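You operate a simulated robot arm through the tools that you are given. There is no shell and no other tool.

Carry out the task below with a simulated robot arm. There is one attempt and no reset: what you move stays moved.

TASK
Put things in order on the top of the roll bench. At the end: the purple profile template is on the white name plate (marked "GUARD"); the pink cracked cup stands where the purple profile template stood; the red lock pin stands where the pink cracked cup stood; the silver spacer is on the grey gland plate (marked "BLANK"); whatever was shut is shut again. Leave all else as you found it, and nothing knocked over.

It is judged by the outcome, as a careful person would: the job done as asked, and still so three seconds after it is handed in. It fails if anything else is knocked over, pushed out of place, dropped, spilled or broken.

THE ROBOT
A 7-joint arm with a two-finger gripper, fixed in place. Base frame: the origin is at the foot of the arm, x ahead of it, y to its left, z up; the work surface is at about z = 0. Units: mm, degrees, N and s.
With the tool pointing down near the work surface it reaches from about 160 to 380 mm from the base axis. Its first joint turns from -72.0 to 72.0 degrees. Payload 0.6 kg.
Tool frame: the origin (TCP) lies between the finger pads and is the grasp point; the fingertips stand 22 mm ahead of it; z points along the fingers, y is the line along which they close. The gripper opens to 92 mm. The gripper's body begins 65 mm behind the TCP.
Orientation is that of the tool frame in the base frame, as [roll, pitch, yaw] about the fixed x, y, z axes, in that order (R = Rz(yaw) Ry(pitch) Rx(roll)). With the fingers straight down and closing along the base's y, the tool's x points along the base's -x, its y along +y and its z along -z.

THE INTERFACE
- The arm moves only by the tool move_arm. Its argument "targets" is a list of rows, each a list of 7 numbers: the shift along the base's x, y, z in units of 150 mm (1.0 is 150 mm), then the turn, a rotation vector about the base's x, y, z in units of 180 degrees (1.0 is 180 degrees), then the opening in per cent of the stroke, from 0 (shut) to 100 (fully open). In form: [[tx, ty, tz, ax, ay, az, gripper], ...]. A call has 1 to 20 rows; each row is the pose to reach, as a shift and turn from the pose commanded when the call began. A call with a number of a shift or a turn outside -1 to 1 is refused whole. A row lasts 0.2 s, in which the tool goes at most 50 mm and 8.6 degrees; a call with a longer step from one row to the next is refused whole, and so is a gripper value outside its range. Where a pose cannot be reached the arm comes as near as it can. A force on the tool above 40 N (or 10 N above the force at the start of the call, whichever is more), or a blocked arm, ends the call early, and 0.2 s more pass. Each finger halts on what it meets, pressing with about 26 N; the grip force reading is that of the motor and also rises with nothing between the fingers. The clock runs only during rows and for 0.2 s after the last one: add rows that repeat a pose to give the fingers time. It gives the time, the measured TCP pose, the force on the tool (base axes), the opening and the grip force at its end, in the units of the frame above (readings bear some noise), with the torque about the TCP (base axes, N m) and any sound that the robot's microphone picked up.
- Cameras (640 x 400 px; columns grow to the right, rows downward): "scene" is fixed at [47.6, -273.4, 389.7]; the picture's right is [0.81, -0.59, 0.00], its down [-0.42, -0.58, -0.70] and it looks along [0.41, 0.57, -0.71] (base axes); focal length 214 px, centre (320, 200). "wrist" rides on the gripper at [71, 19, -102] in the tool frame; the picture's right is [-0.26, 0.97, 0.00], its down [-0.75, -0.20, -0.63] and it looks along [-0.60, -0.16, 0.78] (tool axes); focal length 280 px, centre (320, 200). There is no depth. A picture from a camera that has moved, and an enlarged one, comes with that camera's place and axes in the base frame and with its lens.
- camera(camera): a new picture of that camera. The clock stands still meanwhile.
- close_up(camera, box): a new picture of the part [left, top, right, bottom] of that camera's present view, enlarged. The clock stands still meanwhile.
- finish_job(): hands the job in; it is judged then, once.

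Places have to be worked out from the pictures, the camera data and where the tool is seen. Open the gripper and draw the arm clear of the work before you hand the job in, unless the task says otherwise.

The tools are called after "Emit:" as name(argument=value, ...) on one line, values as JSON. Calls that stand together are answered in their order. move_arm: Moves the arm, as the interface text tells. Its arguments: {"type":"object","properties":{"targets":{"type":"array","items":{"type":"array","items":{"type":"number"}}}},"required":["targets"]} The other tools are called the same way: camera (camera) takes a picture; close_up (camera, box) takes an enlarged picture of a part of a camera's view; finish_job () hands the job in.

At the start:

```text
time_s: 0.0
tool_pos: [287.1, 64.1, 234.3]
ee_rot: [-180.0, -0.1, 179.9]
wrist_force: [0.1, 1.1, -0.1]
wrist_torque: [-0.01, 0.01, -0.01]
finger_gap: 92.0
gripper_force: 0.1
```

scene: 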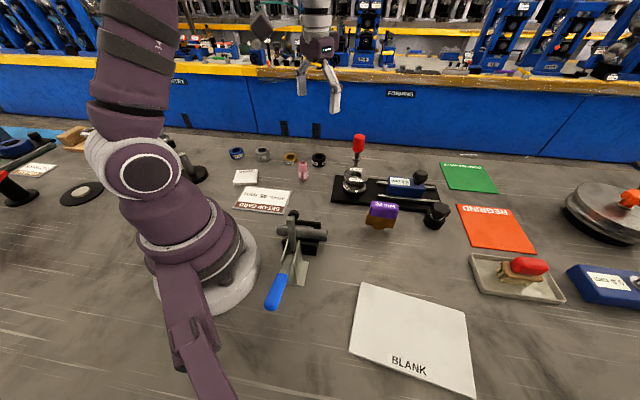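
wrist: 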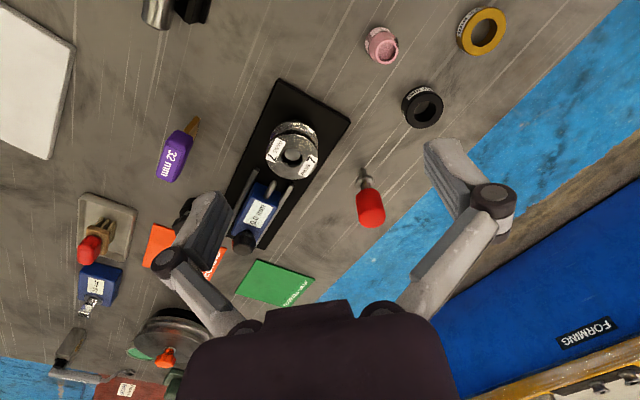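

The overview shows many objects; I'll take enlarged pictures to identify the template, cup, lock pin, spacer and plates before moving.

Emit:
close_up(camera="scene", box=[220, 130, 380, 230])

Emit:
close_up(camera="scene", box=[320, 130, 480, 230])

Emit:
close_up(camera="scene", box=[440, 150, 640, 310])

Emit:
close_up(camera="scene", box=[0, 110, 240, 260])

Emit:
close_up(camera="wrist", box=[220, 70, 420, 270])

Emit:
close_up(camera="wrist", box=[40, 180, 240, 400])

```text
4.00 times, centred on (300, 180) of scene
camera zoom: at [47.6, -273.4, 389.7], right [0.81, -0.59, 0.0], down [-0.42, -0.58, -0.7], along [0.41, 0.57, -0.71], focal length 858 px, centre (400, 280)
```

zoom: 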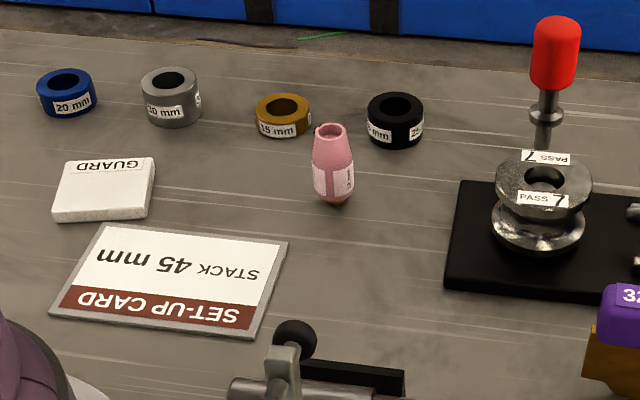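

```text
4.00 times, centred on (400, 180) of scene
camera zoom: at [47.6, -273.4, 389.7], right [0.81, -0.59, 0.0], down [-0.42, -0.58, -0.7], along [0.41, 0.57, -0.71], focal length 858 px, centre (0, 280)
```

zoom: 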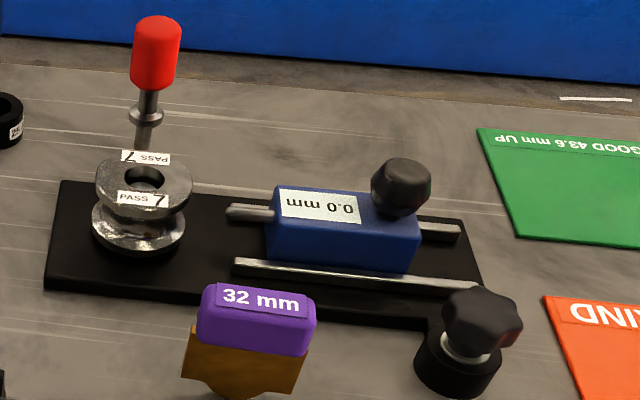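

```text
2.50 times, centred on (540, 230) of scene
camera zoom: at [47.6, -273.4, 389.7], right [0.81, -0.59, 0.0], down [-0.42, -0.58, -0.7], along [0.41, 0.57, -0.71], focal length 536 px, centre (-230, 125)
```

zoom: 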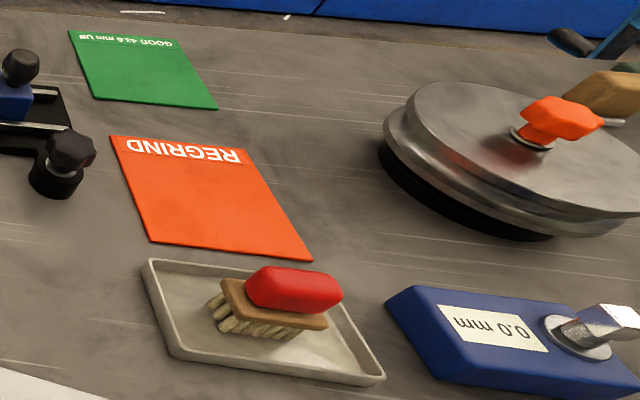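

```text
2.67 times, centred on (120, 185) of scene
camera zoom: at [47.6, -273.4, 389.7], right [0.81, -0.59, 0.0], down [-0.42, -0.58, -0.7], along [0.41, 0.57, -0.71], focal length 572 px, centre (853, 240)
```

zoom: 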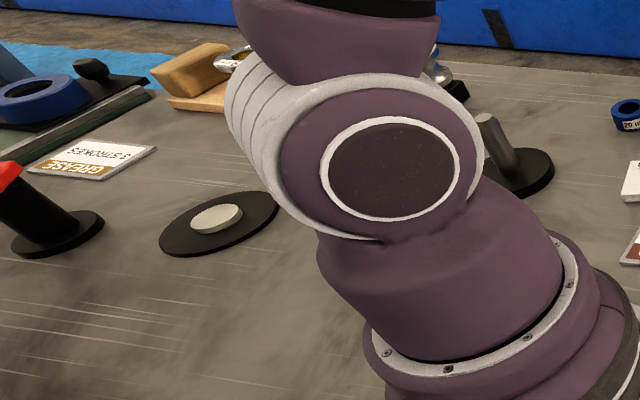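

```text
2.00 times, centred on (320, 170) of wrist
camera zoom: at [215.0, 84.5, 337.4], right [0.26, 0.97, 0.0], down [0.75, -0.2, 0.63], along [0.6, -0.16, -0.78], focal length 561 px, centre (320, 260)
```

zoom: 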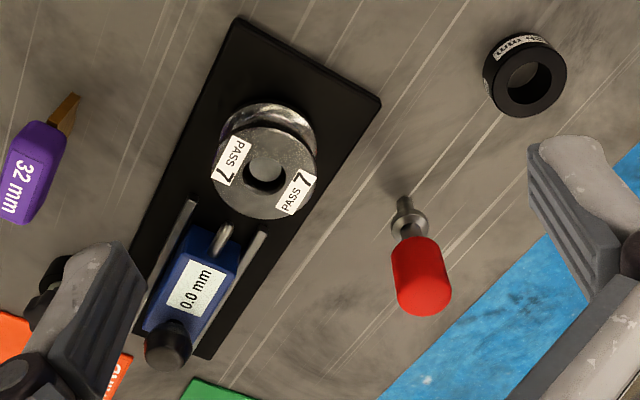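

```text
1.82 times, centred on (140, 290) of wrist
camera zoom: at [215.0, 84.5, 337.4], right [0.26, 0.97, 0.0], down [0.75, -0.2, 0.63], along [0.6, -0.16, -0.78], focal length 510 px, centre (647, 36)
```

zoom: 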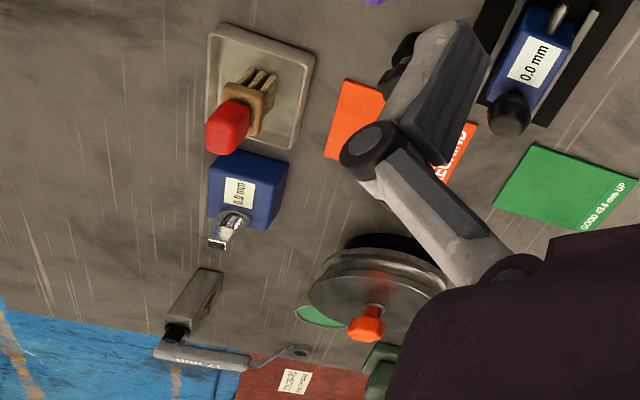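

The red pin seems to stand near (438, 87), the cup near (284, 133), and the spacer near (237, 298). I'll zoom in further to get shapes and bases more precisely.

Emit:
close_up(camera="scene", box=[350, 185, 414, 235])

Emit:
close_up(camera="scene", box=[280, 145, 344, 185])

Emit:
close_up(camera="scene", box=[326, 130, 390, 170])

Emit:
close_up(camera="scene", box=[220, 140, 300, 190])

Emit:
close_up(camera="scene", box=[240, 200, 480, 400])

Emit:
close_up(camera="scene", box=[0, 120, 128, 220])

Emit:
close_up(camera="wrist", box=[130, 90, 242, 200])

Emit:
close_up(camera="wrist", box=[320, 0, 520, 125])

```text
8.00 times, centred on (382, 210) of scene
camera zoom: at [47.6, -273.4, 389.7], right [0.81, -0.59, 0.0], down [-0.42, -0.58, -0.7], along [0.41, 0.57, -0.71], focal length 1716 px, centre (-176, 120)
```

zoom: 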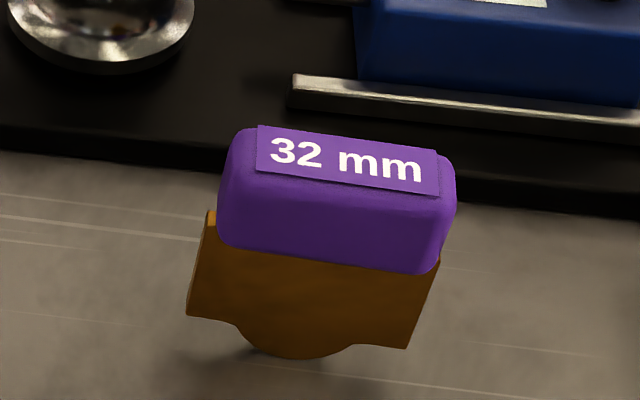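

```text
10.00 times, centred on (312, 165) of scene
camera zoom: at [47.6, -273.4, 389.7], right [0.81, -0.59, 0.0], down [-0.42, -0.58, -0.7], along [0.41, 0.57, -0.71], focal length 2145 px, centre (400, 550)
```

zoom: 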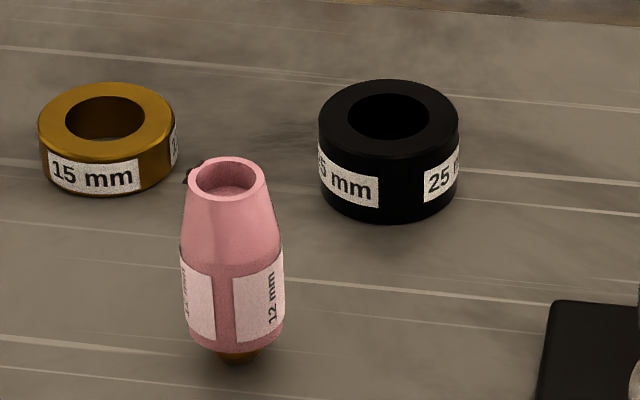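

```text
10.00 times, centred on (358, 150) of scene
camera zoom: at [47.6, -273.4, 389.7], right [0.81, -0.59, 0.0], down [-0.42, -0.58, -0.7], along [0.41, 0.57, -0.71], focal length 2145 px, centre (-60, 700)
```

zoom: 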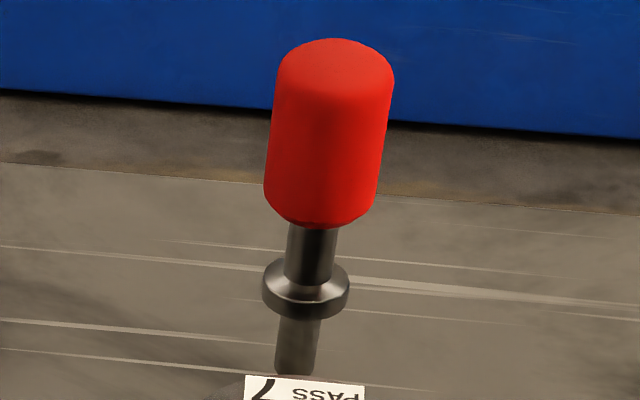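

```text
8.00 times, centred on (260, 165) of scene
camera zoom: at [47.6, -273.4, 389.7], right [0.81, -0.59, 0.0], down [-0.42, -0.58, -0.7], along [0.41, 0.57, -0.71], focal length 1716 px, centre (800, 480)
```

zoom: 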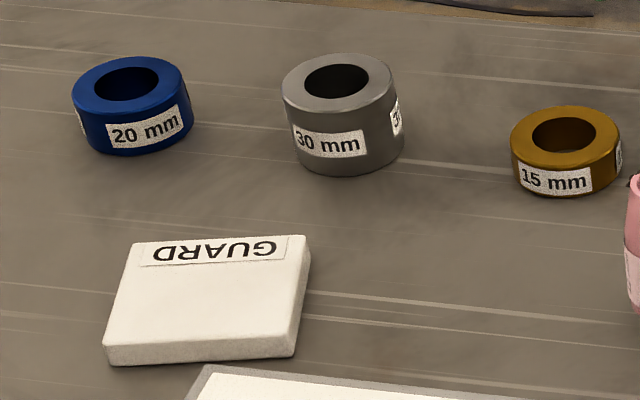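

```text
2.00 times, centred on (360, 300) of scene
camera zoom: at [47.6, -273.4, 389.7], right [0.81, -0.59, 0.0], down [-0.42, -0.58, -0.7], along [0.41, 0.57, -0.71], focal length 429 px, centre (240, 0)
```

zoom: 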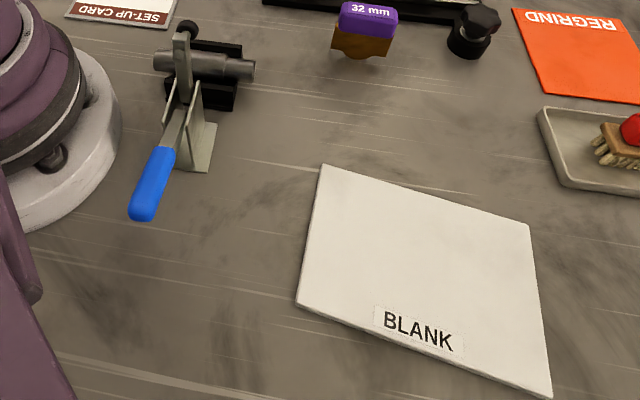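

```text
4.00 times, centred on (64, 170) of scene
camera zoom: at [47.6, -273.4, 389.7], right [0.81, -0.59, 0.0], down [-0.42, -0.58, -0.7], along [0.41, 0.57, -0.71], focal length 858 px, centre (1344, 320)
```

zoom: 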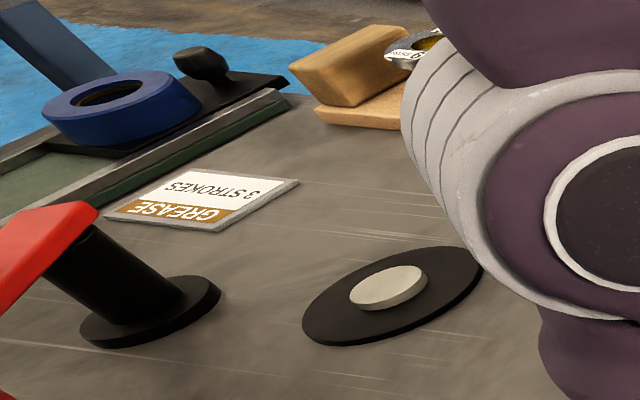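

```text
3.64 times, centred on (186, 145) of wrist
camera zoom: at [215.0, 84.5, 337.4], right [0.26, 0.97, 0.0], down [0.75, -0.2, 0.63], along [0.6, -0.16, -0.78], focal length 1020 px, centre (807, 400)
```

zoom: 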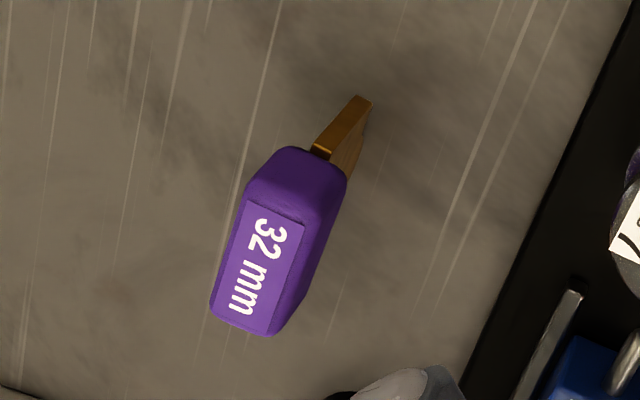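

```text
3.20 times, centred on (420, 62) of wrist
camera zoom: at [215.0, 84.5, 337.4], right [0.26, 0.97, 0.0], down [0.75, -0.2, 0.63], along [0.6, -0.16, -0.78], focal length 897 px, centre (0, 640)
```

zoom: 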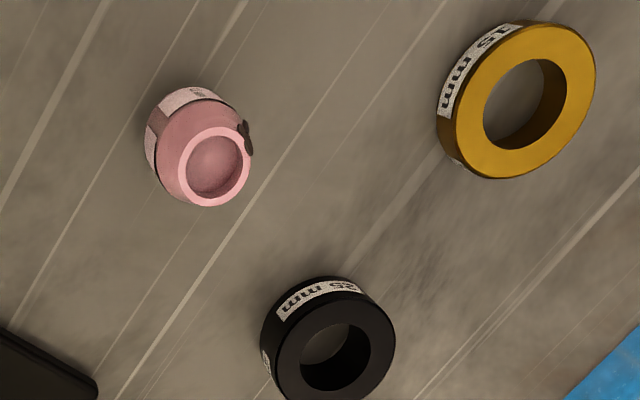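

Triangulating the two views: template top centre at about (324, -112, 79) with its long axis at about -47°; cup at (283, 130), 55 high; pin at (437, 87), ~100 high; silver spacer at (236, 290); GUARD plate centred at (155, 229); BLANK plate centred at (215, -282). I first move high toward the template while turning the fingers to close across its handle.

Emit:
move_arm(targets=[[0.0255, -0.1378, -0.03, 0, 0, -0.0439, 60], [0.051, -0.2757, -0.06, 0, 0, -0.0878, 60], [0.0765, -0.4135, -0.09, 0, 0, -0.1317, 60], [0.102, -0.5513, -0.12, 0, 0, -0.1755, 60], [0.1275, -0.689, -0.15, 0, 0, -0.2194, 60], [0.153, -0.827, -0.18, 0, 0, -0.2633, 60]])

```text
time_s: 1.4
tool_pos: [311.2, -59.2, 205.3]
ee_rot: [180.0, -0.1, 132.4]
wrist_force: [0.5, 0.2, -1.3]
wrist_torque: [-0.01, 0.02, 0.0]
finger_gap: 55.1
gripper_force: 0.1
```

The arm reached (311, -59, 205) with yaw 132°. I move on to a point above the template at z≈170 and look.

Emit:
move_arm(targets=[[0.04, -0.17, -0.1, 0, 0, 0, 60], [0.085, -0.352, -0.22, 0, 0, 0, 60], [0.085, -0.352, -0.22, 0, 0, 0, 60]])

Emit:
camera(camera="wrist")

Emit:
camera(camera="scene")

```text
time_s: 2.2
tool_pos: [324.4, -112.0, 174.2]
ee_rot: [-179.9, 0.0, 132.6]
wrist_force: [0.3, -1.7, 1.2]
wrist_torque: [0.0, -0.03, -0.01]
finger_gap: 55.2
gripper_force: 0.0
```

```text
taken
camera wrist: at [288.3, -46.7, 278.3], right [0.89, 0.46, 0.0], down [0.36, -0.69, 0.63], along [0.29, -0.55, -0.78], focal length 280 px, centre (320, 200)
```

wrist: 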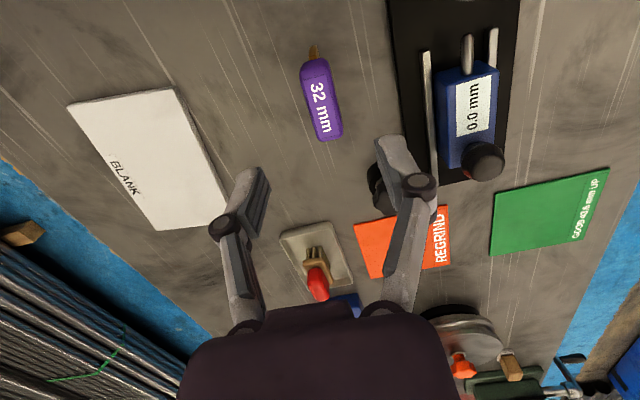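

```text
taken
```

scene: 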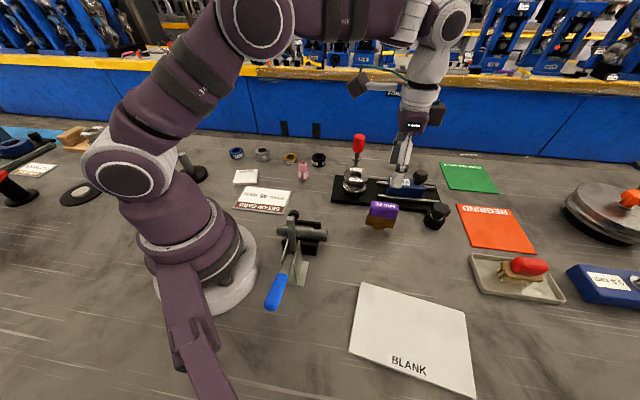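

The template's label lies almost exactly beneath the tool in the wrist view. I'll take a close-up to check the angle and offset.

Emit:
close_up(camera="wrist", box=[272, 40, 368, 150])

Emit:
close_up(camera="wrist", box=[230, 220, 480, 400])

```text
3.64 times, centred on (320, 95) of wrist
camera zoom: at [288.3, -46.7, 278.3], right [0.89, 0.46, 0.0], down [0.36, -0.69, 0.63], along [0.29, -0.55, -0.78], focal length 1020 px, centre (320, 582)
```

zoom: 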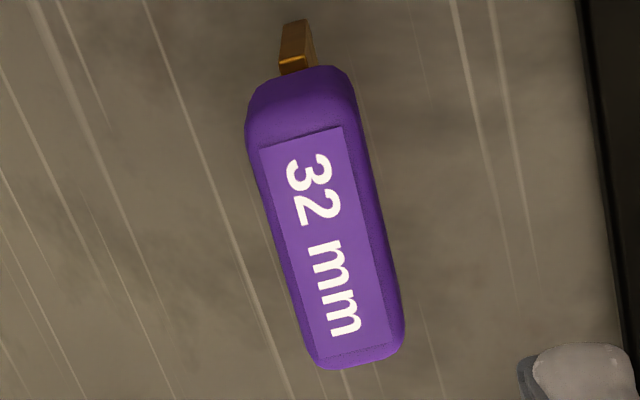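

```text
2.22 times, centred on (355, 310) of wrist
camera zoom: at [288.3, -46.7, 278.3], right [0.89, 0.46, 0.0], down [0.36, -0.69, 0.63], along [0.29, -0.55, -0.78], focal length 623 px, centre (242, -44)
```

zoom: 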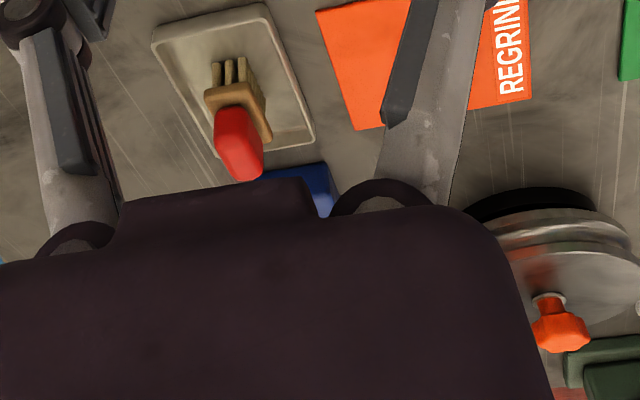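

Label centre computes to (324.3, -112.3) at about -48°, and the fingers close at 42.6°, so alignment is good. I lower straight down to TCP z≈62 with the fingers open.

Emit:
move_arm(targets=[[0, 0, -0.19, 0, 0, 0, 60], [0, 0, -0.38, 0, 0, 0, 60], [0, 0, -0.57, 0, 0, 0, 60], [0, 0, -0.745, 0, 0, 0, 60], [0, 0, -0.745, 0, 0, 0, 60]])

Emit:
camera(camera="scene")

Emit:
camera(camera="wrist")

```text
time_s: 3.4
tool_pos: [321.4, -110.7, 62.4]
ee_rot: [-179.9, 0.0, 132.6]
wrist_force: [-0.1, 0.6, -0.3]
wrist_torque: [0.0, -0.03, 0.02]
finger_gap: 55.4
gripper_force: 0.2
```

```text
taken
```

scene: 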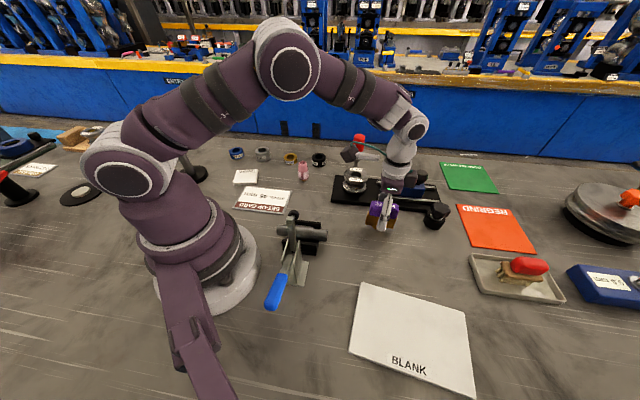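

```text
taken
camera wrist: at [287.4, -46.4, 166.1], right [0.89, 0.46, 0.0], down [0.36, -0.69, 0.62], along [0.29, -0.55, -0.78], focal length 280 px, centre (320, 200)
```

wrist: 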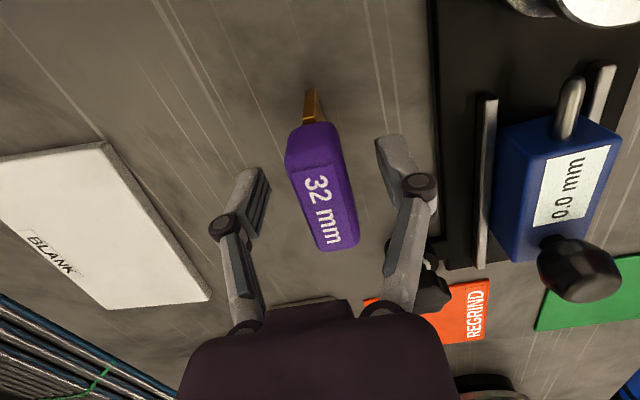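

The handle sits between the fingers; I close on it and check the gap.

Emit:
move_arm(targets=[[0, 0, 0, 0, 0, 0, 40], [0, 0, 0, 0, 0, 0, 25], [0, 0, 0, 0, 0, 0, 10], [0, 0, 0, 0, 0, 0, 10], [0, 0, 0, 0, 0, 0, 10]])

Emit:
close_up(camera="scene", box=[340, 170, 420, 240])

Emit:
camera(camera="wrist")

```text
time_s: 4.6
tool_pos: [321.8, -112.2, 63.1]
ee_rot: [180.0, 0.0, 132.7]
wrist_force: [-0.2, 0.7, 1.0]
wrist_torque: [-0.01, 0.02, -0.01]
finger_gap: 20.7
gripper_force: 26.4
```

```text
5.71 times, centred on (380, 205) of scene
camera zoom: at [47.6, -273.4, 389.7], right [0.81, -0.59, 0.0], down [-0.42, -0.58, -0.7], along [0.41, 0.57, -0.71], focal length 1226 px, centre (-23, 171)
```

zoom: 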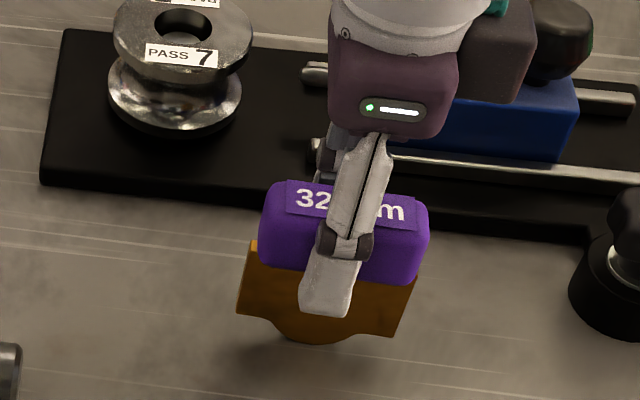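

```text
taken
camera wrist: at [287.4, -46.4, 166.4], right [0.89, 0.46, 0.0], down [0.36, -0.69, 0.62], along [0.29, -0.55, -0.78], focal length 280 px, centre (320, 200)
```

wrist: 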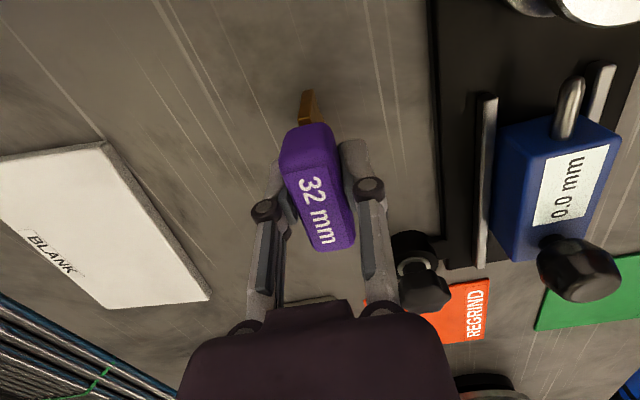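

Firm grip (gap 20.7 mm, handle centred). I lift the template straight up to about z=200.

Emit:
move_arm(targets=[[0, 0, 0.1, 0, 0, 0, 10], [0, 0, 0.35, 0, 0, 0, 10], [0, 0, 0.65, 0, 0, 0, 10], [0, 0, 0.93, 0, 0, 0, 10]])

Emit:
camera(camera="wrist")

```text
time_s: 5.6
tool_pos: [321.9, -112.1, 202.7]
ee_rot: [-180.0, 0.0, 132.7]
wrist_force: [0.1, 0.1, -1.9]
wrist_torque: [0.01, 0.0, 0.0]
finger_gap: 20.8
gripper_force: 26.0
```

```text
taken
camera wrist: at [287.2, -45.6, 306.3], right [0.89, 0.46, 0.0], down [0.36, -0.69, 0.63], along [0.29, -0.55, -0.78], focal length 280 px, centre (320, 200)
```

wrist: 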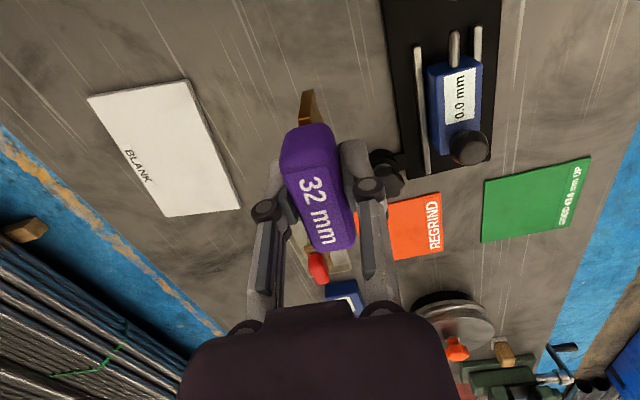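

The template is held. I carry it left at z≈203 in steps toward the GUARD plate, beginning the small turn.

Emit:
move_arm(targets=[[-0.06, 0.13, 0, 0, 0, 0.009, 10], [-0.16, 0.34, 0, 0, 0, 0.018, 10], [-0.26, 0.55, 0, 0, 0, 0.026, 10], [-0.36, 0.76, 0, 0, 0, 0.035, 10], [-0.452, 0.952, 0, 0, 0, 0.044, 10]])

Emit:
move_arm(targets=[[-0.1, 0.2, 0, 0, 0, 0.009, 10], [-0.2, 0.4, 0, 0, 0, 0.018, 10], [-0.3, 0.6, 0, 0, 0, 0.026, 10], [-0.4, 0.8, 0, 0, 0, 0.035, 10], [-0.48, 0.96, 0, 0, 0, 0.044, 10]])

Emit:
camera(camera="wrist")

Emit:
camera(camera="scene")

```text
time_s: 6.8
tool_pos: [254.5, 30.6, 201.8]
ee_rot: [-179.9, 0.0, 140.7]
wrist_force: [-0.2, -0.7, -1.6]
wrist_torque: [0.01, 0.03, -0.01]
finger_gap: 20.7
gripper_force: 26.4
```

```text
time_s: 8.0
tool_pos: [182.1, 173.9, 199.2]
ee_rot: [-180.0, -0.1, 148.4]
wrist_force: [0.5, -0.2, -1.9]
wrist_torque: [0.0, 0.01, 0.03]
finger_gap: 20.8
gripper_force: 26.1
```

```text
taken
camera wrist: at [131.2, 228.8, 304.4], right [0.73, 0.69, 0.0], down [0.54, -0.57, 0.63], along [0.43, -0.46, -0.78], focal length 280 px, centre (320, 200)
```

wrist: 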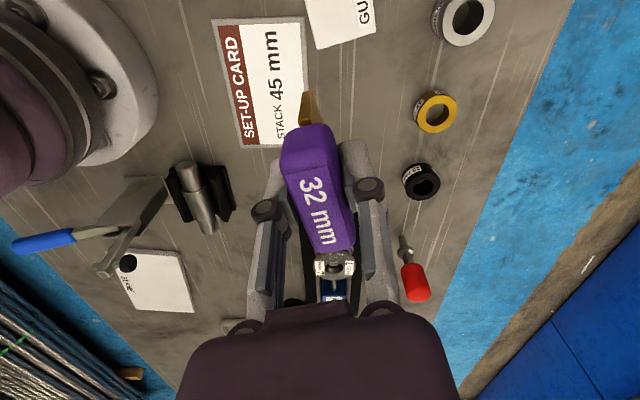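

```text
taken
```

scene: 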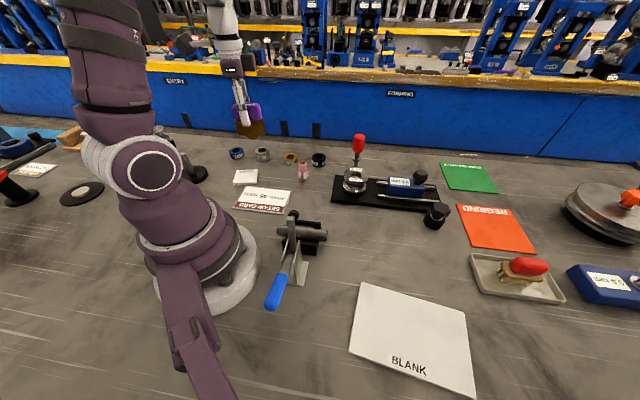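

The template is over the right-hand side of the GUARD plate. I'll zoom in on the visible corners of the plate to refine its pose.

Emit:
close_up(camera="wrist", box=[280, 0, 400, 75])

Emit:
close_up(camera="scene", box=[205, 80, 285, 190])

```text
5.33 times, centred on (340, 38) of wrist
camera zoom: at [131.2, 228.8, 304.4], right [0.73, 0.69, 0.0], down [0.54, -0.57, 0.63], along [0.43, -0.46, -0.78], focal length 1495 px, centre (213, 1067)
```

zoom: 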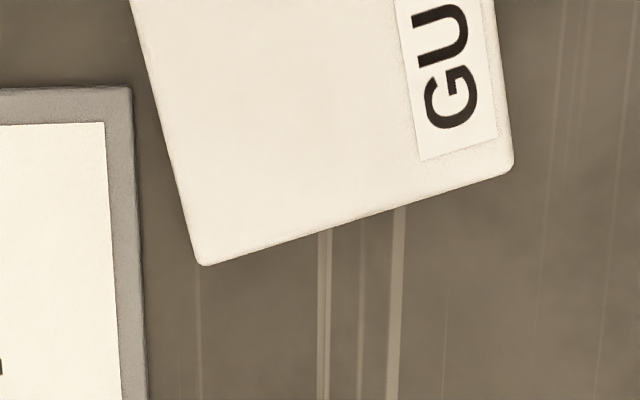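

```text
3.64 times, centred on (245, 135) of scene
camera zoom: at [47.6, -273.4, 389.7], right [0.81, -0.59, 0.0], down [-0.42, -0.58, -0.7], along [0.41, 0.57, -0.71], focal length 780 px, centre (593, 436)
```

zoom: 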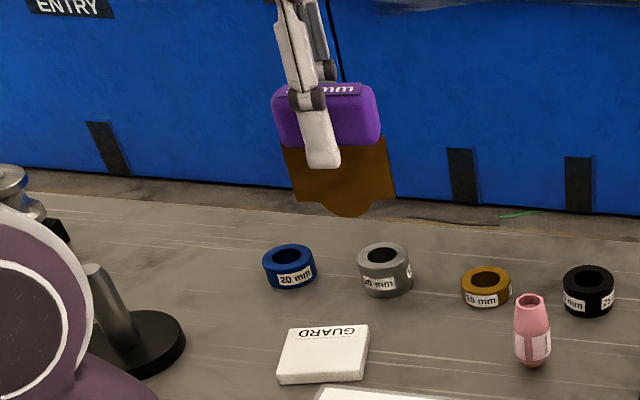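

The plate's centre refines to (153.5, 227.6), edges at about -30.5°/59°. I move over it, square up by 1°, and lower to about 12 mm above contact.

Emit:
move_arm(targets=[[-0.1, 0.18, 0, 0, 0, 0.006, 10], [-0.192, 0.352, 0, 0, 0, 0.006, 10], [-0.192, 0.352, -0.25, 0, 0, 0.006, 10], [-0.192, 0.352, -0.5, 0, 0, 0.006, 10], [-0.192, 0.352, -0.7, 0, 0, 0.006, 10], [-0.192, 0.352, -0.79, 0, 0, 0.006, 10], [-0.192, 0.352, -0.79, 0, 0, 0.006, 10]])

Emit:
close_up(camera="scene", box=[205, 110, 285, 190])

Emit:
camera(camera="wrist")

```text
time_s: 9.6
tool_pos: [153.1, 227.4, 83.0]
ee_rot: [-180.0, 0.0, 149.5]
wrist_force: [0.5, -1.2, -2.0]
wrist_torque: [-0.01, 0.0, 0.0]
finger_gap: 20.6
gripper_force: 25.6
```

```text
5.00 times, centred on (245, 150) of scene
camera zoom: at [47.6, -273.4, 389.7], right [0.81, -0.59, 0.0], down [-0.42, -0.58, -0.7], along [0.41, 0.57, -0.71], focal length 1072 px, centre (695, 450)
```

zoom: 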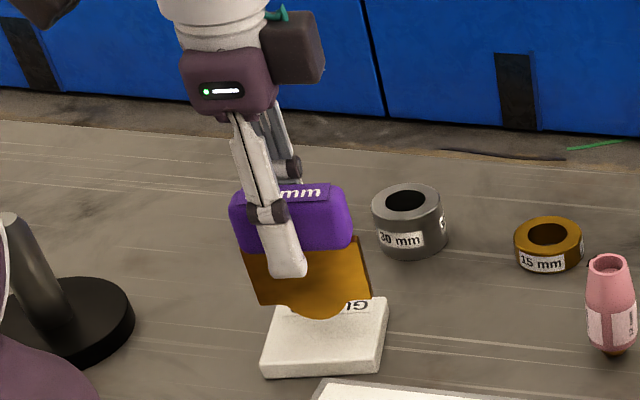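

```text
taken
camera wrist: at [101.1, 280.2, 186.3], right [0.71, 0.7, 0.0], down [0.55, -0.56, 0.63], along [0.44, -0.45, -0.78], focal length 280 px, centre (320, 200)
```

wrist: 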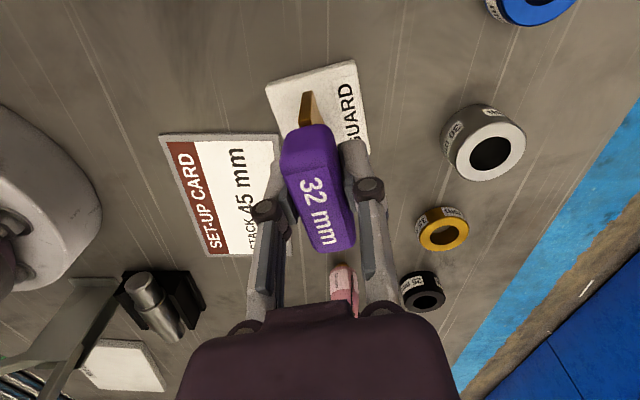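

The template is centred over the plate, about 11 mm above it. I lower in small steps, watching the vertical force.

Emit:
move_arm(targets=[[0, 0, -0.03, 0, 0, 0, 10], [0, 0, -0.055, 0, 0, 0, 10], [0, 0, -0.055, 0, 0, 0, 10]])

Emit:
move_arm(targets=[[0, 0, -0.007, 0, 0, 0, 10], [0, 0, -0.007, 0, 0, 0, 10]])

Emit:
close_up(camera="scene", box=[215, 130, 279, 190])

```text
time_s: 10.4
tool_pos: [152.8, 228.8, 74.4]
ee_rot: [180.0, 0.0, 149.6]
wrist_force: [-1.0, 0.7, -1.2]
wrist_torque: [0.06, 0.01, 0.05]
finger_gap: 20.9
gripper_force: 26.0
```

```text
time_s: 11.0
tool_pos: [153.3, 228.3, 74.9]
ee_rot: [179.9, 0.0, 149.6]
wrist_force: [-3.0, -2.4, 23.1]
wrist_torque: [-0.2, 0.12, -0.01]
finger_gap: 20.8
gripper_force: 25.7
```

```text
6.67 times, centred on (247, 160) of scene
camera zoom: at [47.6, -273.5, 389.6], right [0.81, -0.59, 0.0], down [-0.42, -0.57, -0.7], along [0.41, 0.57, -0.71], focal length 1430 px, centre (807, 467)
```

zoom: 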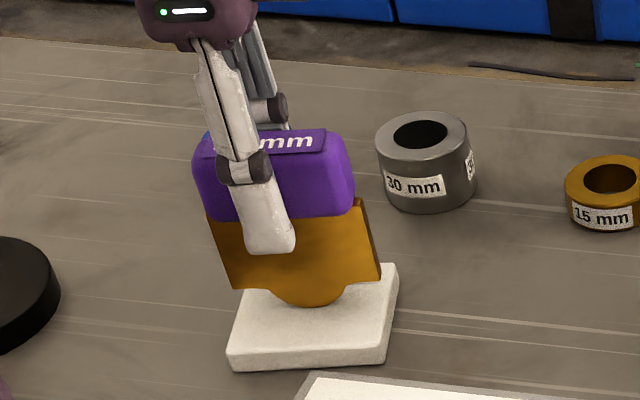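

Contact: 23 N at this height, template resting on the plate. I ease up slightly to relieve the load before releasing.

Emit:
move_arm(targets=[[0, 0, 0.0035, 0, 0, 0, 10], [0, 0, 0.0035, 0, 0, 0, 10]])

```text
time_s: 11.6
tool_pos: [153.8, 227.7, 73.7]
ee_rot: [179.9, 0.0, 149.6]
wrist_force: [2.1, 2.3, 9.2]
wrist_torque: [0.18, -0.08, 0.04]
finger_gap: 20.7
gripper_force: 26.5
```

Load is down to 9 N; I ease up another 0.3 mm and open the fingers gradually.

Emit:
move_arm(targets=[[0, 0, 0.002, 0, 0, 0, 10], [0, 0, 0.002, 0, 0, 0, 24], [0, 0, 0.002, 0, 0, 0, 26], [0, 0, 0.002, 0, 0, 0, 28]])

Emit:
close_up(camera="scene", box=[215, 130, 279, 190])

Emit:
camera(camera="wrist")

```text
time_s: 12.6
tool_pos: [153.4, 227.5, 75.7]
ee_rot: [180.0, -0.1, 149.7]
wrist_force: [0.5, -0.6, -0.1]
wrist_torque: [0.0, 0.02, 0.02]
finger_gap: 25.8
gripper_force: 0.0
```

```text
6.67 times, centred on (247, 160) of scene
camera zoom: at [47.6, -273.4, 389.7], right [0.81, -0.59, 0.0], down [-0.42, -0.58, -0.7], along [0.41, 0.57, -0.71], focal length 1430 px, centre (807, 467)
```

zoom: 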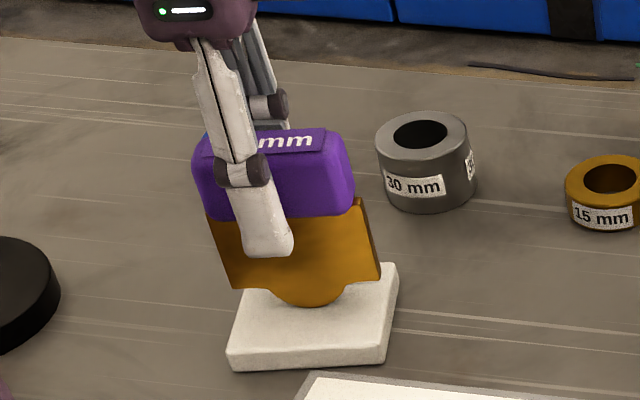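

```text
taken
camera wrist: at [101.2, 280.7, 178.3], right [0.71, 0.7, 0.0], down [0.55, -0.56, 0.63], along [0.44, -0.45, -0.78], focal length 280 px, centre (320, 200)
```

wrist: 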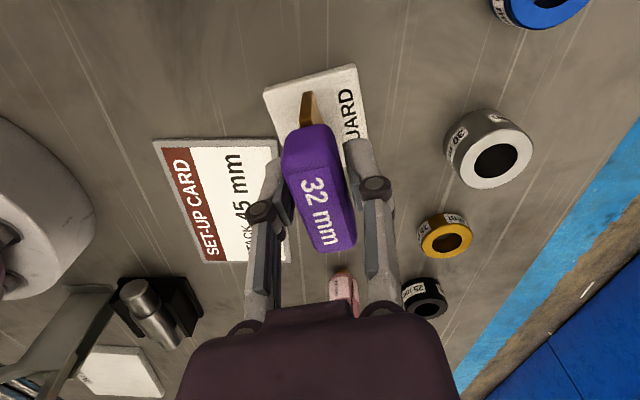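

The template stands on its own on the GUARD plate. I open further, rise straight up clear, then travel to above the cup.

Emit:
move_arm(targets=[[0, 0, 0, 0, 0, 0, 40], [0, 0, 0, 0, 0, 0, 55], [0, 0, 0.2, 0, 0, 0, 60], [0, 0, 0.5, 0, 0, 0, 60], [0, 0, 0.75, 0, 0, 0, 60], [0.2, -0.15, 0.75, 0, 0, 0, 60], [0.45, -0.337, 0.75, 0, 0, 0, 60], [0.7, -0.52, 0.7, 0, 0, 0, 60], [0.86, -0.645, 0.6, 0, 0, 0, 60], [0.86, -0.645, 0.6, 0, 0, 0, 60]])

Emit:
camera(camera="wrist")

Emit:
close_up(camera="scene", box=[215, 130, 343, 210])

```text
time_s: 14.8
tool_pos: [282.6, 129.2, 163.0]
ee_rot: [-179.9, 0.0, 149.6]
wrist_force: [0.6, -0.2, 0.1]
wrist_torque: [0.01, -0.03, 0.01]
finger_gap: 55.3
gripper_force: 0.0
```

```text
taken
camera wrist: at [230.6, 183.7, 266.3], right [0.71, 0.7, 0.0], down [0.55, -0.56, 0.63], along [0.44, -0.45, -0.78], focal length 280 px, centre (320, 200)
```

wrist: 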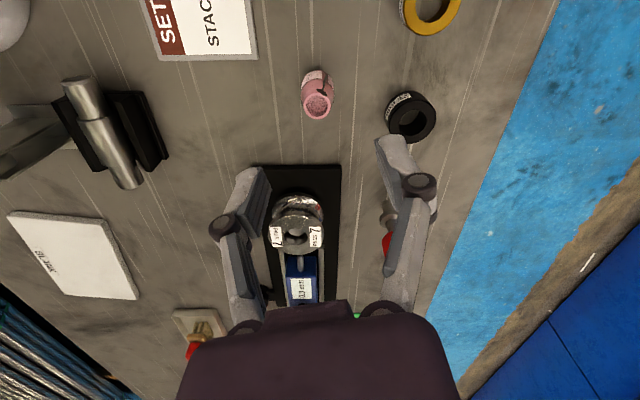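

```text
5.00 times, centred on (279, 170) of scene
camera zoom: at [47.6, -273.4, 389.7], right [0.81, -0.59, 0.0], down [-0.42, -0.58, -0.7], along [0.41, 0.57, -0.71], focal length 1072 px, centre (525, 350)
```

zoom: 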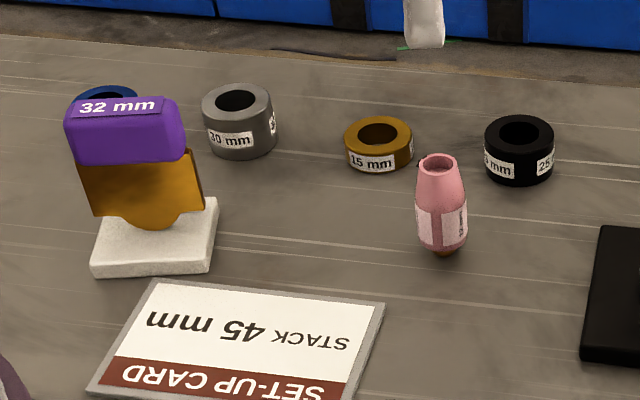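

The template stands well on the plate. I zoom on the cup from above to refine its centre.

Emit:
close_up(camera="wrist", box=[280, 50, 360, 130])

```text
5.00 times, centred on (320, 90) of wrist
camera zoom: at [230.6, 183.7, 266.3], right [0.71, 0.7, 0.0], down [0.55, -0.56, 0.63], along [0.44, -0.45, -0.78], focal length 1402 px, centre (320, 750)
```

zoom: 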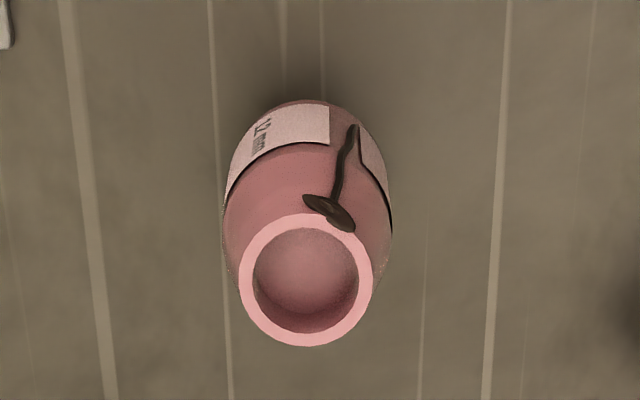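

Cup centre works out to about (282, 128.5–130), top at z≈59; relative to the tool it is about 2.5 mm toward -y. I correct by -2.2 mm in y, and descend to just above the cup for another look.

Emit:
move_arm(targets=[[0, -0.015, -0.2, 0, 0, 0, 60], [0, -0.015, -0.4, 0, 0, 0, 60], [0, -0.015, -0.467, 0, 0, 0, 60], [0, -0.015, -0.467, 0, 0, 0, 60]])

Emit:
close_up(camera="wrist", box=[220, 60, 420, 200])

Emit:
close_up(camera="scene", box=[265, 120, 345, 190])

```text
time_s: 15.8
tool_pos: [281.1, 129.1, 92.8]
ee_rot: [180.0, 0.0, 149.5]
wrist_force: [0.0, -0.1, -0.3]
wrist_torque: [0.0, -0.01, 0.01]
finger_gap: 55.3
gripper_force: 0.2
```

```text
2.86 times, centred on (320, 130) of wrist
camera zoom: at [230.4, 181.8, 197.0], right [0.71, 0.7, 0.0], down [0.55, -0.56, 0.62], along [0.44, -0.45, -0.78], focal length 801 px, centre (320, 400)
```

zoom: 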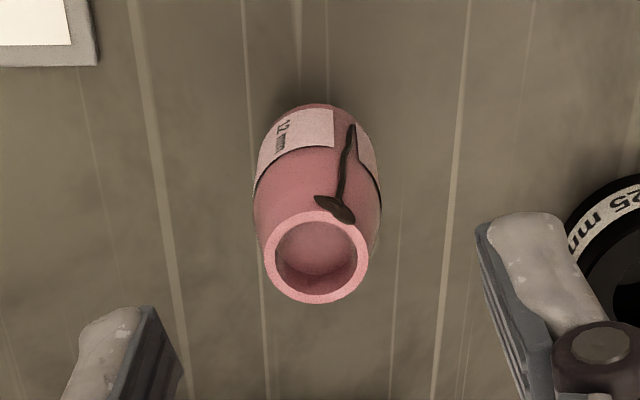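

```text
5.71 times, centred on (305, 155) of scene
camera zoom: at [47.6, -273.4, 389.7], right [0.81, -0.59, 0.0], down [-0.42, -0.58, -0.7], along [0.41, 0.57, -0.71], focal length 1226 px, centre (406, 457)
```

zoom: 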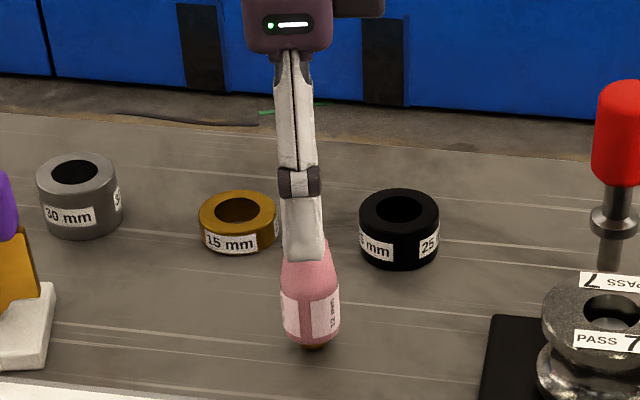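

Now the cup is within ~1 mm of the tool axis. I shift 1 mm more and descend to TCP z≈27 around it.

Emit:
move_arm(targets=[[0, -0.007, -0.1, 0, 0, 0, 60], [0, -0.007, -0.25, 0, 0, 0, 60], [0, -0.007, -0.4, 0, 0, 0, 60], [0, -0.007, -0.453, 0, 0, 0, 60], [0, -0.007, -0.453, 0, 0, 0, 60]])

Emit:
close_up(camera="wrist", box=[200, 100, 440, 260])

Emit:
close_up(camera="scene", box=[265, 130, 345, 190])

```text
time_s: 17.0
tool_pos: [282.7, 127.5, 25.1]
ee_rot: [-179.9, 0.0, 149.6]
wrist_force: [0.3, 0.2, 0.1]
wrist_torque: [0.03, -0.01, 0.0]
finger_gap: 55.4
gripper_force: 0.1
```

```text
2.50 times, centred on (320, 180) of wrist
camera zoom: at [230.5, 180.7, 129.5], right [0.71, 0.7, 0.0], down [0.55, -0.56, 0.63], along [0.44, -0.45, -0.78], focal length 701 px, centre (320, 250)
```

zoom: 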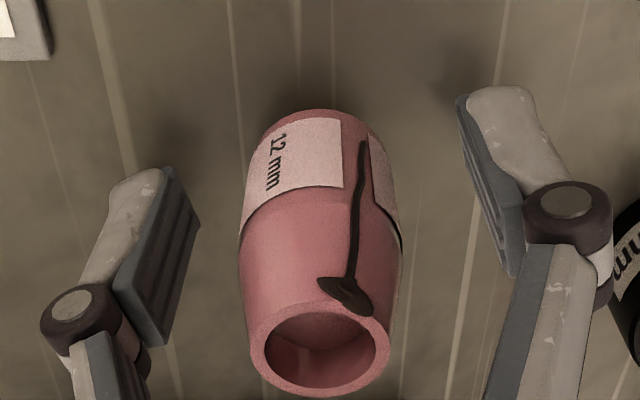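

```text
6.67 times, centred on (305, 160) of scene
camera zoom: at [47.6, -273.4, 389.7], right [0.81, -0.59, 0.0], down [-0.42, -0.58, -0.7], along [0.41, 0.57, -0.71], focal length 1430 px, centre (420, 467)
```

zoom: 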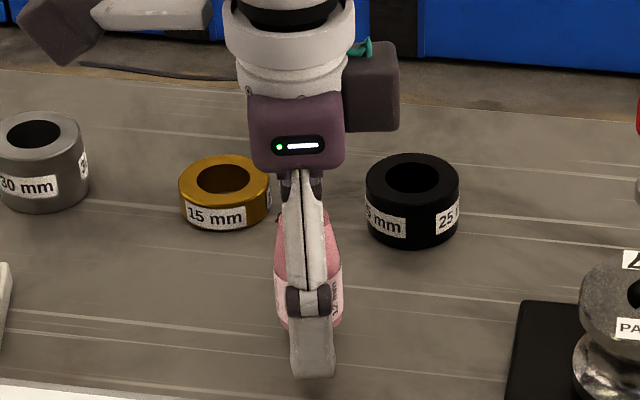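

The cup stands between the pads. I close gently in stages toward ~30 mm.

Emit:
move_arm(targets=[[0, 0, 0, 0, 0, 0, 45], [0, 0, 0, 0, 0, 0, 38], [0, 0, 0, 0, 0, 0, 34], [0, 0, 0, 0, 0, 0, 32], [0, 0, 0, 0, 0, 0, 31], [0, 0, 0, 0, 0, 0, 31]])

Emit:
close_up(camera="wrist", box=[200, 100, 440, 260])

```text
time_s: 18.4
tool_pos: [282.0, 127.4, 25.9]
ee_rot: [-180.0, 0.0, 149.6]
wrist_force: [0.5, -0.1, -0.2]
wrist_torque: [0.0, 0.0, 0.01]
finger_gap: 28.5
gripper_force: 0.0
```

```text
2.50 times, centred on (320, 180) of wrist
camera zoom: at [230.4, 180.7, 129.7], right [0.71, 0.7, 0.0], down [0.55, -0.56, 0.63], along [0.44, -0.45, -0.78], focal length 701 px, centre (320, 250)
```

zoom: 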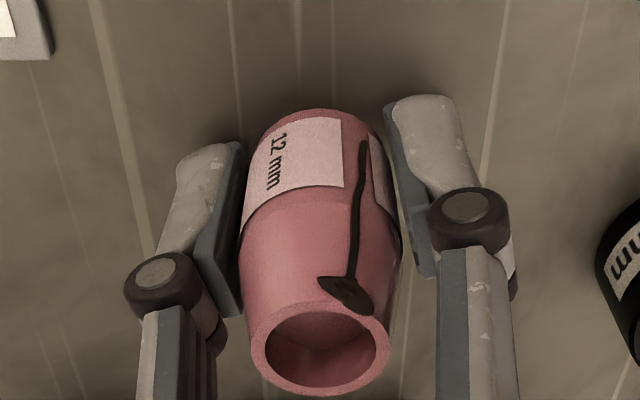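

No contact yet at 28.5 mm and the cup is undisturbed; I continue closing by small steps.

Emit:
move_arm(targets=[[0, 0, 0, 0, 0, 0, 30], [0, 0, 0, 0, 0, 0, 29], [0, 0, 0, 0, 0, 0, 28], [0, 0, 0, 0, 0, 0, 28]])

```text
time_s: 19.4
tool_pos: [282.7, 127.7, 26.0]
ee_rot: [180.0, 0.0, 149.6]
wrist_force: [0.1, 0.2, 0.5]
wrist_torque: [-0.02, 0.01, 0.01]
finger_gap: 26.2
gripper_force: 0.1
```

Emit:
close_up(camera="wrist", box=[200, 100, 440, 260])

Emit:
move_arm(targets=[[0, 0, 0, 0, 0, 0, 27], [0, 0, 0, 0, 0, 0, 26], [0, 0, 0, 0, 0, 0, 26]])

```text
2.50 times, centred on (320, 180) of wrist
camera zoom: at [230.4, 180.7, 129.7], right [0.71, 0.7, 0.0], down [0.55, -0.56, 0.63], along [0.44, -0.45, -0.78], focal length 701 px, centre (320, 250)
```

zoom: 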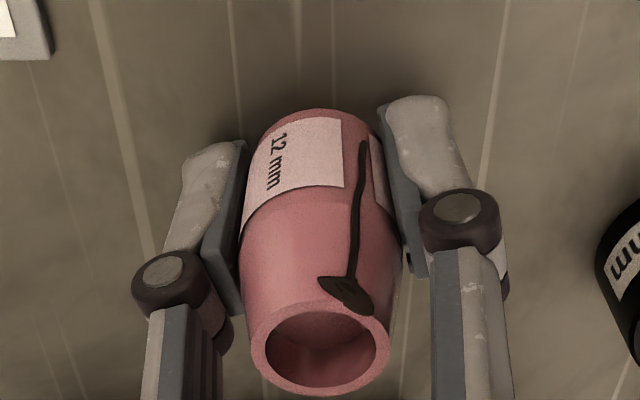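

```text
time_s: 20.2
tool_pos: [283.4, 127.9, 25.9]
ee_rot: [-179.9, 0.1, 149.7]
wrist_force: [0.4, 0.1, 0.4]
wrist_torque: [0.01, -0.01, -0.02]
finger_gap: 25.2
gripper_force: 0.2
```

The gap stopped near 25.2 mm with a command of 23.9, suggesting first contact. I close a little more and check grip force.

Emit:
move_arm(targets=[[0, 0, 0, 0, 0, 0, 24], [0, 0, 0, 0, 0, 0, 22], [0, 0, 0, 0, 0, 0, 22]])

Emit:
close_up(camera="wrist", box=[200, 100, 440, 260])

```text
time_s: 21.0
tool_pos: [282.1, 128.0, 26.1]
ee_rot: [-180.0, 0.0, 149.6]
wrist_force: [-0.8, -0.6, 2.3]
wrist_torque: [0.0, -0.03, -0.01]
finger_gap: 24.3
gripper_force: 26.1
```

```text
2.50 times, centred on (320, 180) of wrist
camera zoom: at [230.4, 180.7, 129.7], right [0.71, 0.7, 0.0], down [0.55, -0.56, 0.63], along [0.44, -0.45, -0.78], focal length 701 px, centre (320, 250)
```

zoom: 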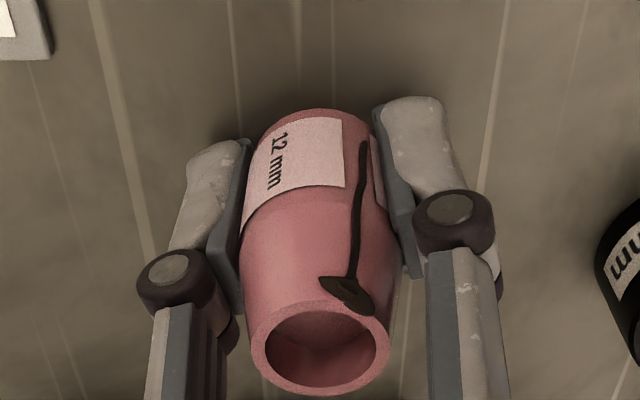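

The cup is held at 24.3 mm without having shifted; its place is about (282.3, 128.1). I lift it to z≈165 and carry it toward the template's former place at about (324.5, -112).

Emit:
move_arm(targets=[[0, 0, 0.05, 0, 0, 0, 22], [0, 0, 0.3, 0, 0, 0, 22], [0, 0, 0.6, 0, 0, 0, 22], [0, 0, 0.92, 0, 0, 0, 22], [0.03, -0.2, 0.92, 0, 0, 0, 22], [0.07, -0.4, 0.92, 0, 0, 0, 22], [0.105, -0.6, 0.92, 0, 0, 0, 22], [0.14, -0.8, 0.92, 0, 0, 0, 22]])

Emit:
move_arm(targets=[[0.035, -0.2, 0, 0, 0, 0, 22], [0.07, -0.4, 0, 0, 0, 0, 22], [0.105, -0.6, 0, 0, 0, 0, 22], [0.141, -0.797, 0, 0, 0, 0, 22], [0.141, -0.797, 0, 0, 0, 0, 22]])

Emit:
camera(camera="wrist")

Emit:
camera(camera="scene")

```text
time_s: 22.8
tool_pos: [304.8, 7.5, 164.7]
ee_rot: [180.0, 0.0, 149.6]
wrist_force: [1.4, 0.3, -0.4]
wrist_torque: [0.0, -0.01, -0.06]
finger_gap: 24.2
gripper_force: 25.7
```

```text
time_s: 24.0
tool_pos: [325.0, -111.9, 165.0]
ee_rot: [-180.0, 0.0, 149.6]
wrist_force: [0.4, -0.1, -0.3]
wrist_torque: [0.0, -0.01, -0.01]
finger_gap: 24.0
gripper_force: 26.0
```

```text
taken
camera wrist: at [272.5, -59.3, 267.9], right [0.71, 0.7, 0.0], down [0.55, -0.56, 0.63], along [0.44, -0.45, -0.78], focal length 280 px, centre (320, 200)
```

wrist: 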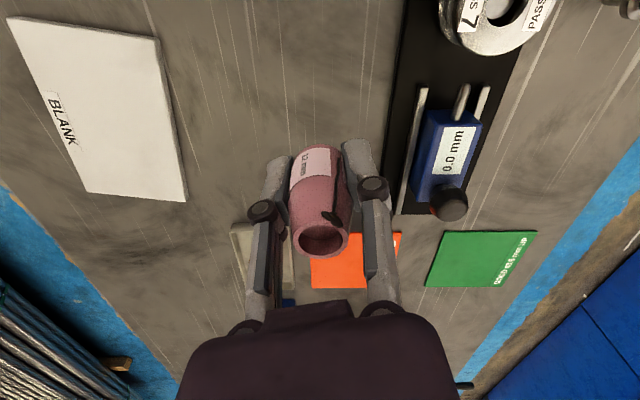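

```text
taken
```

scene: 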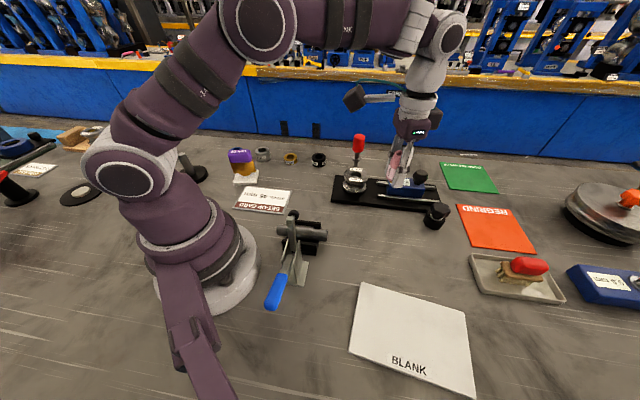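

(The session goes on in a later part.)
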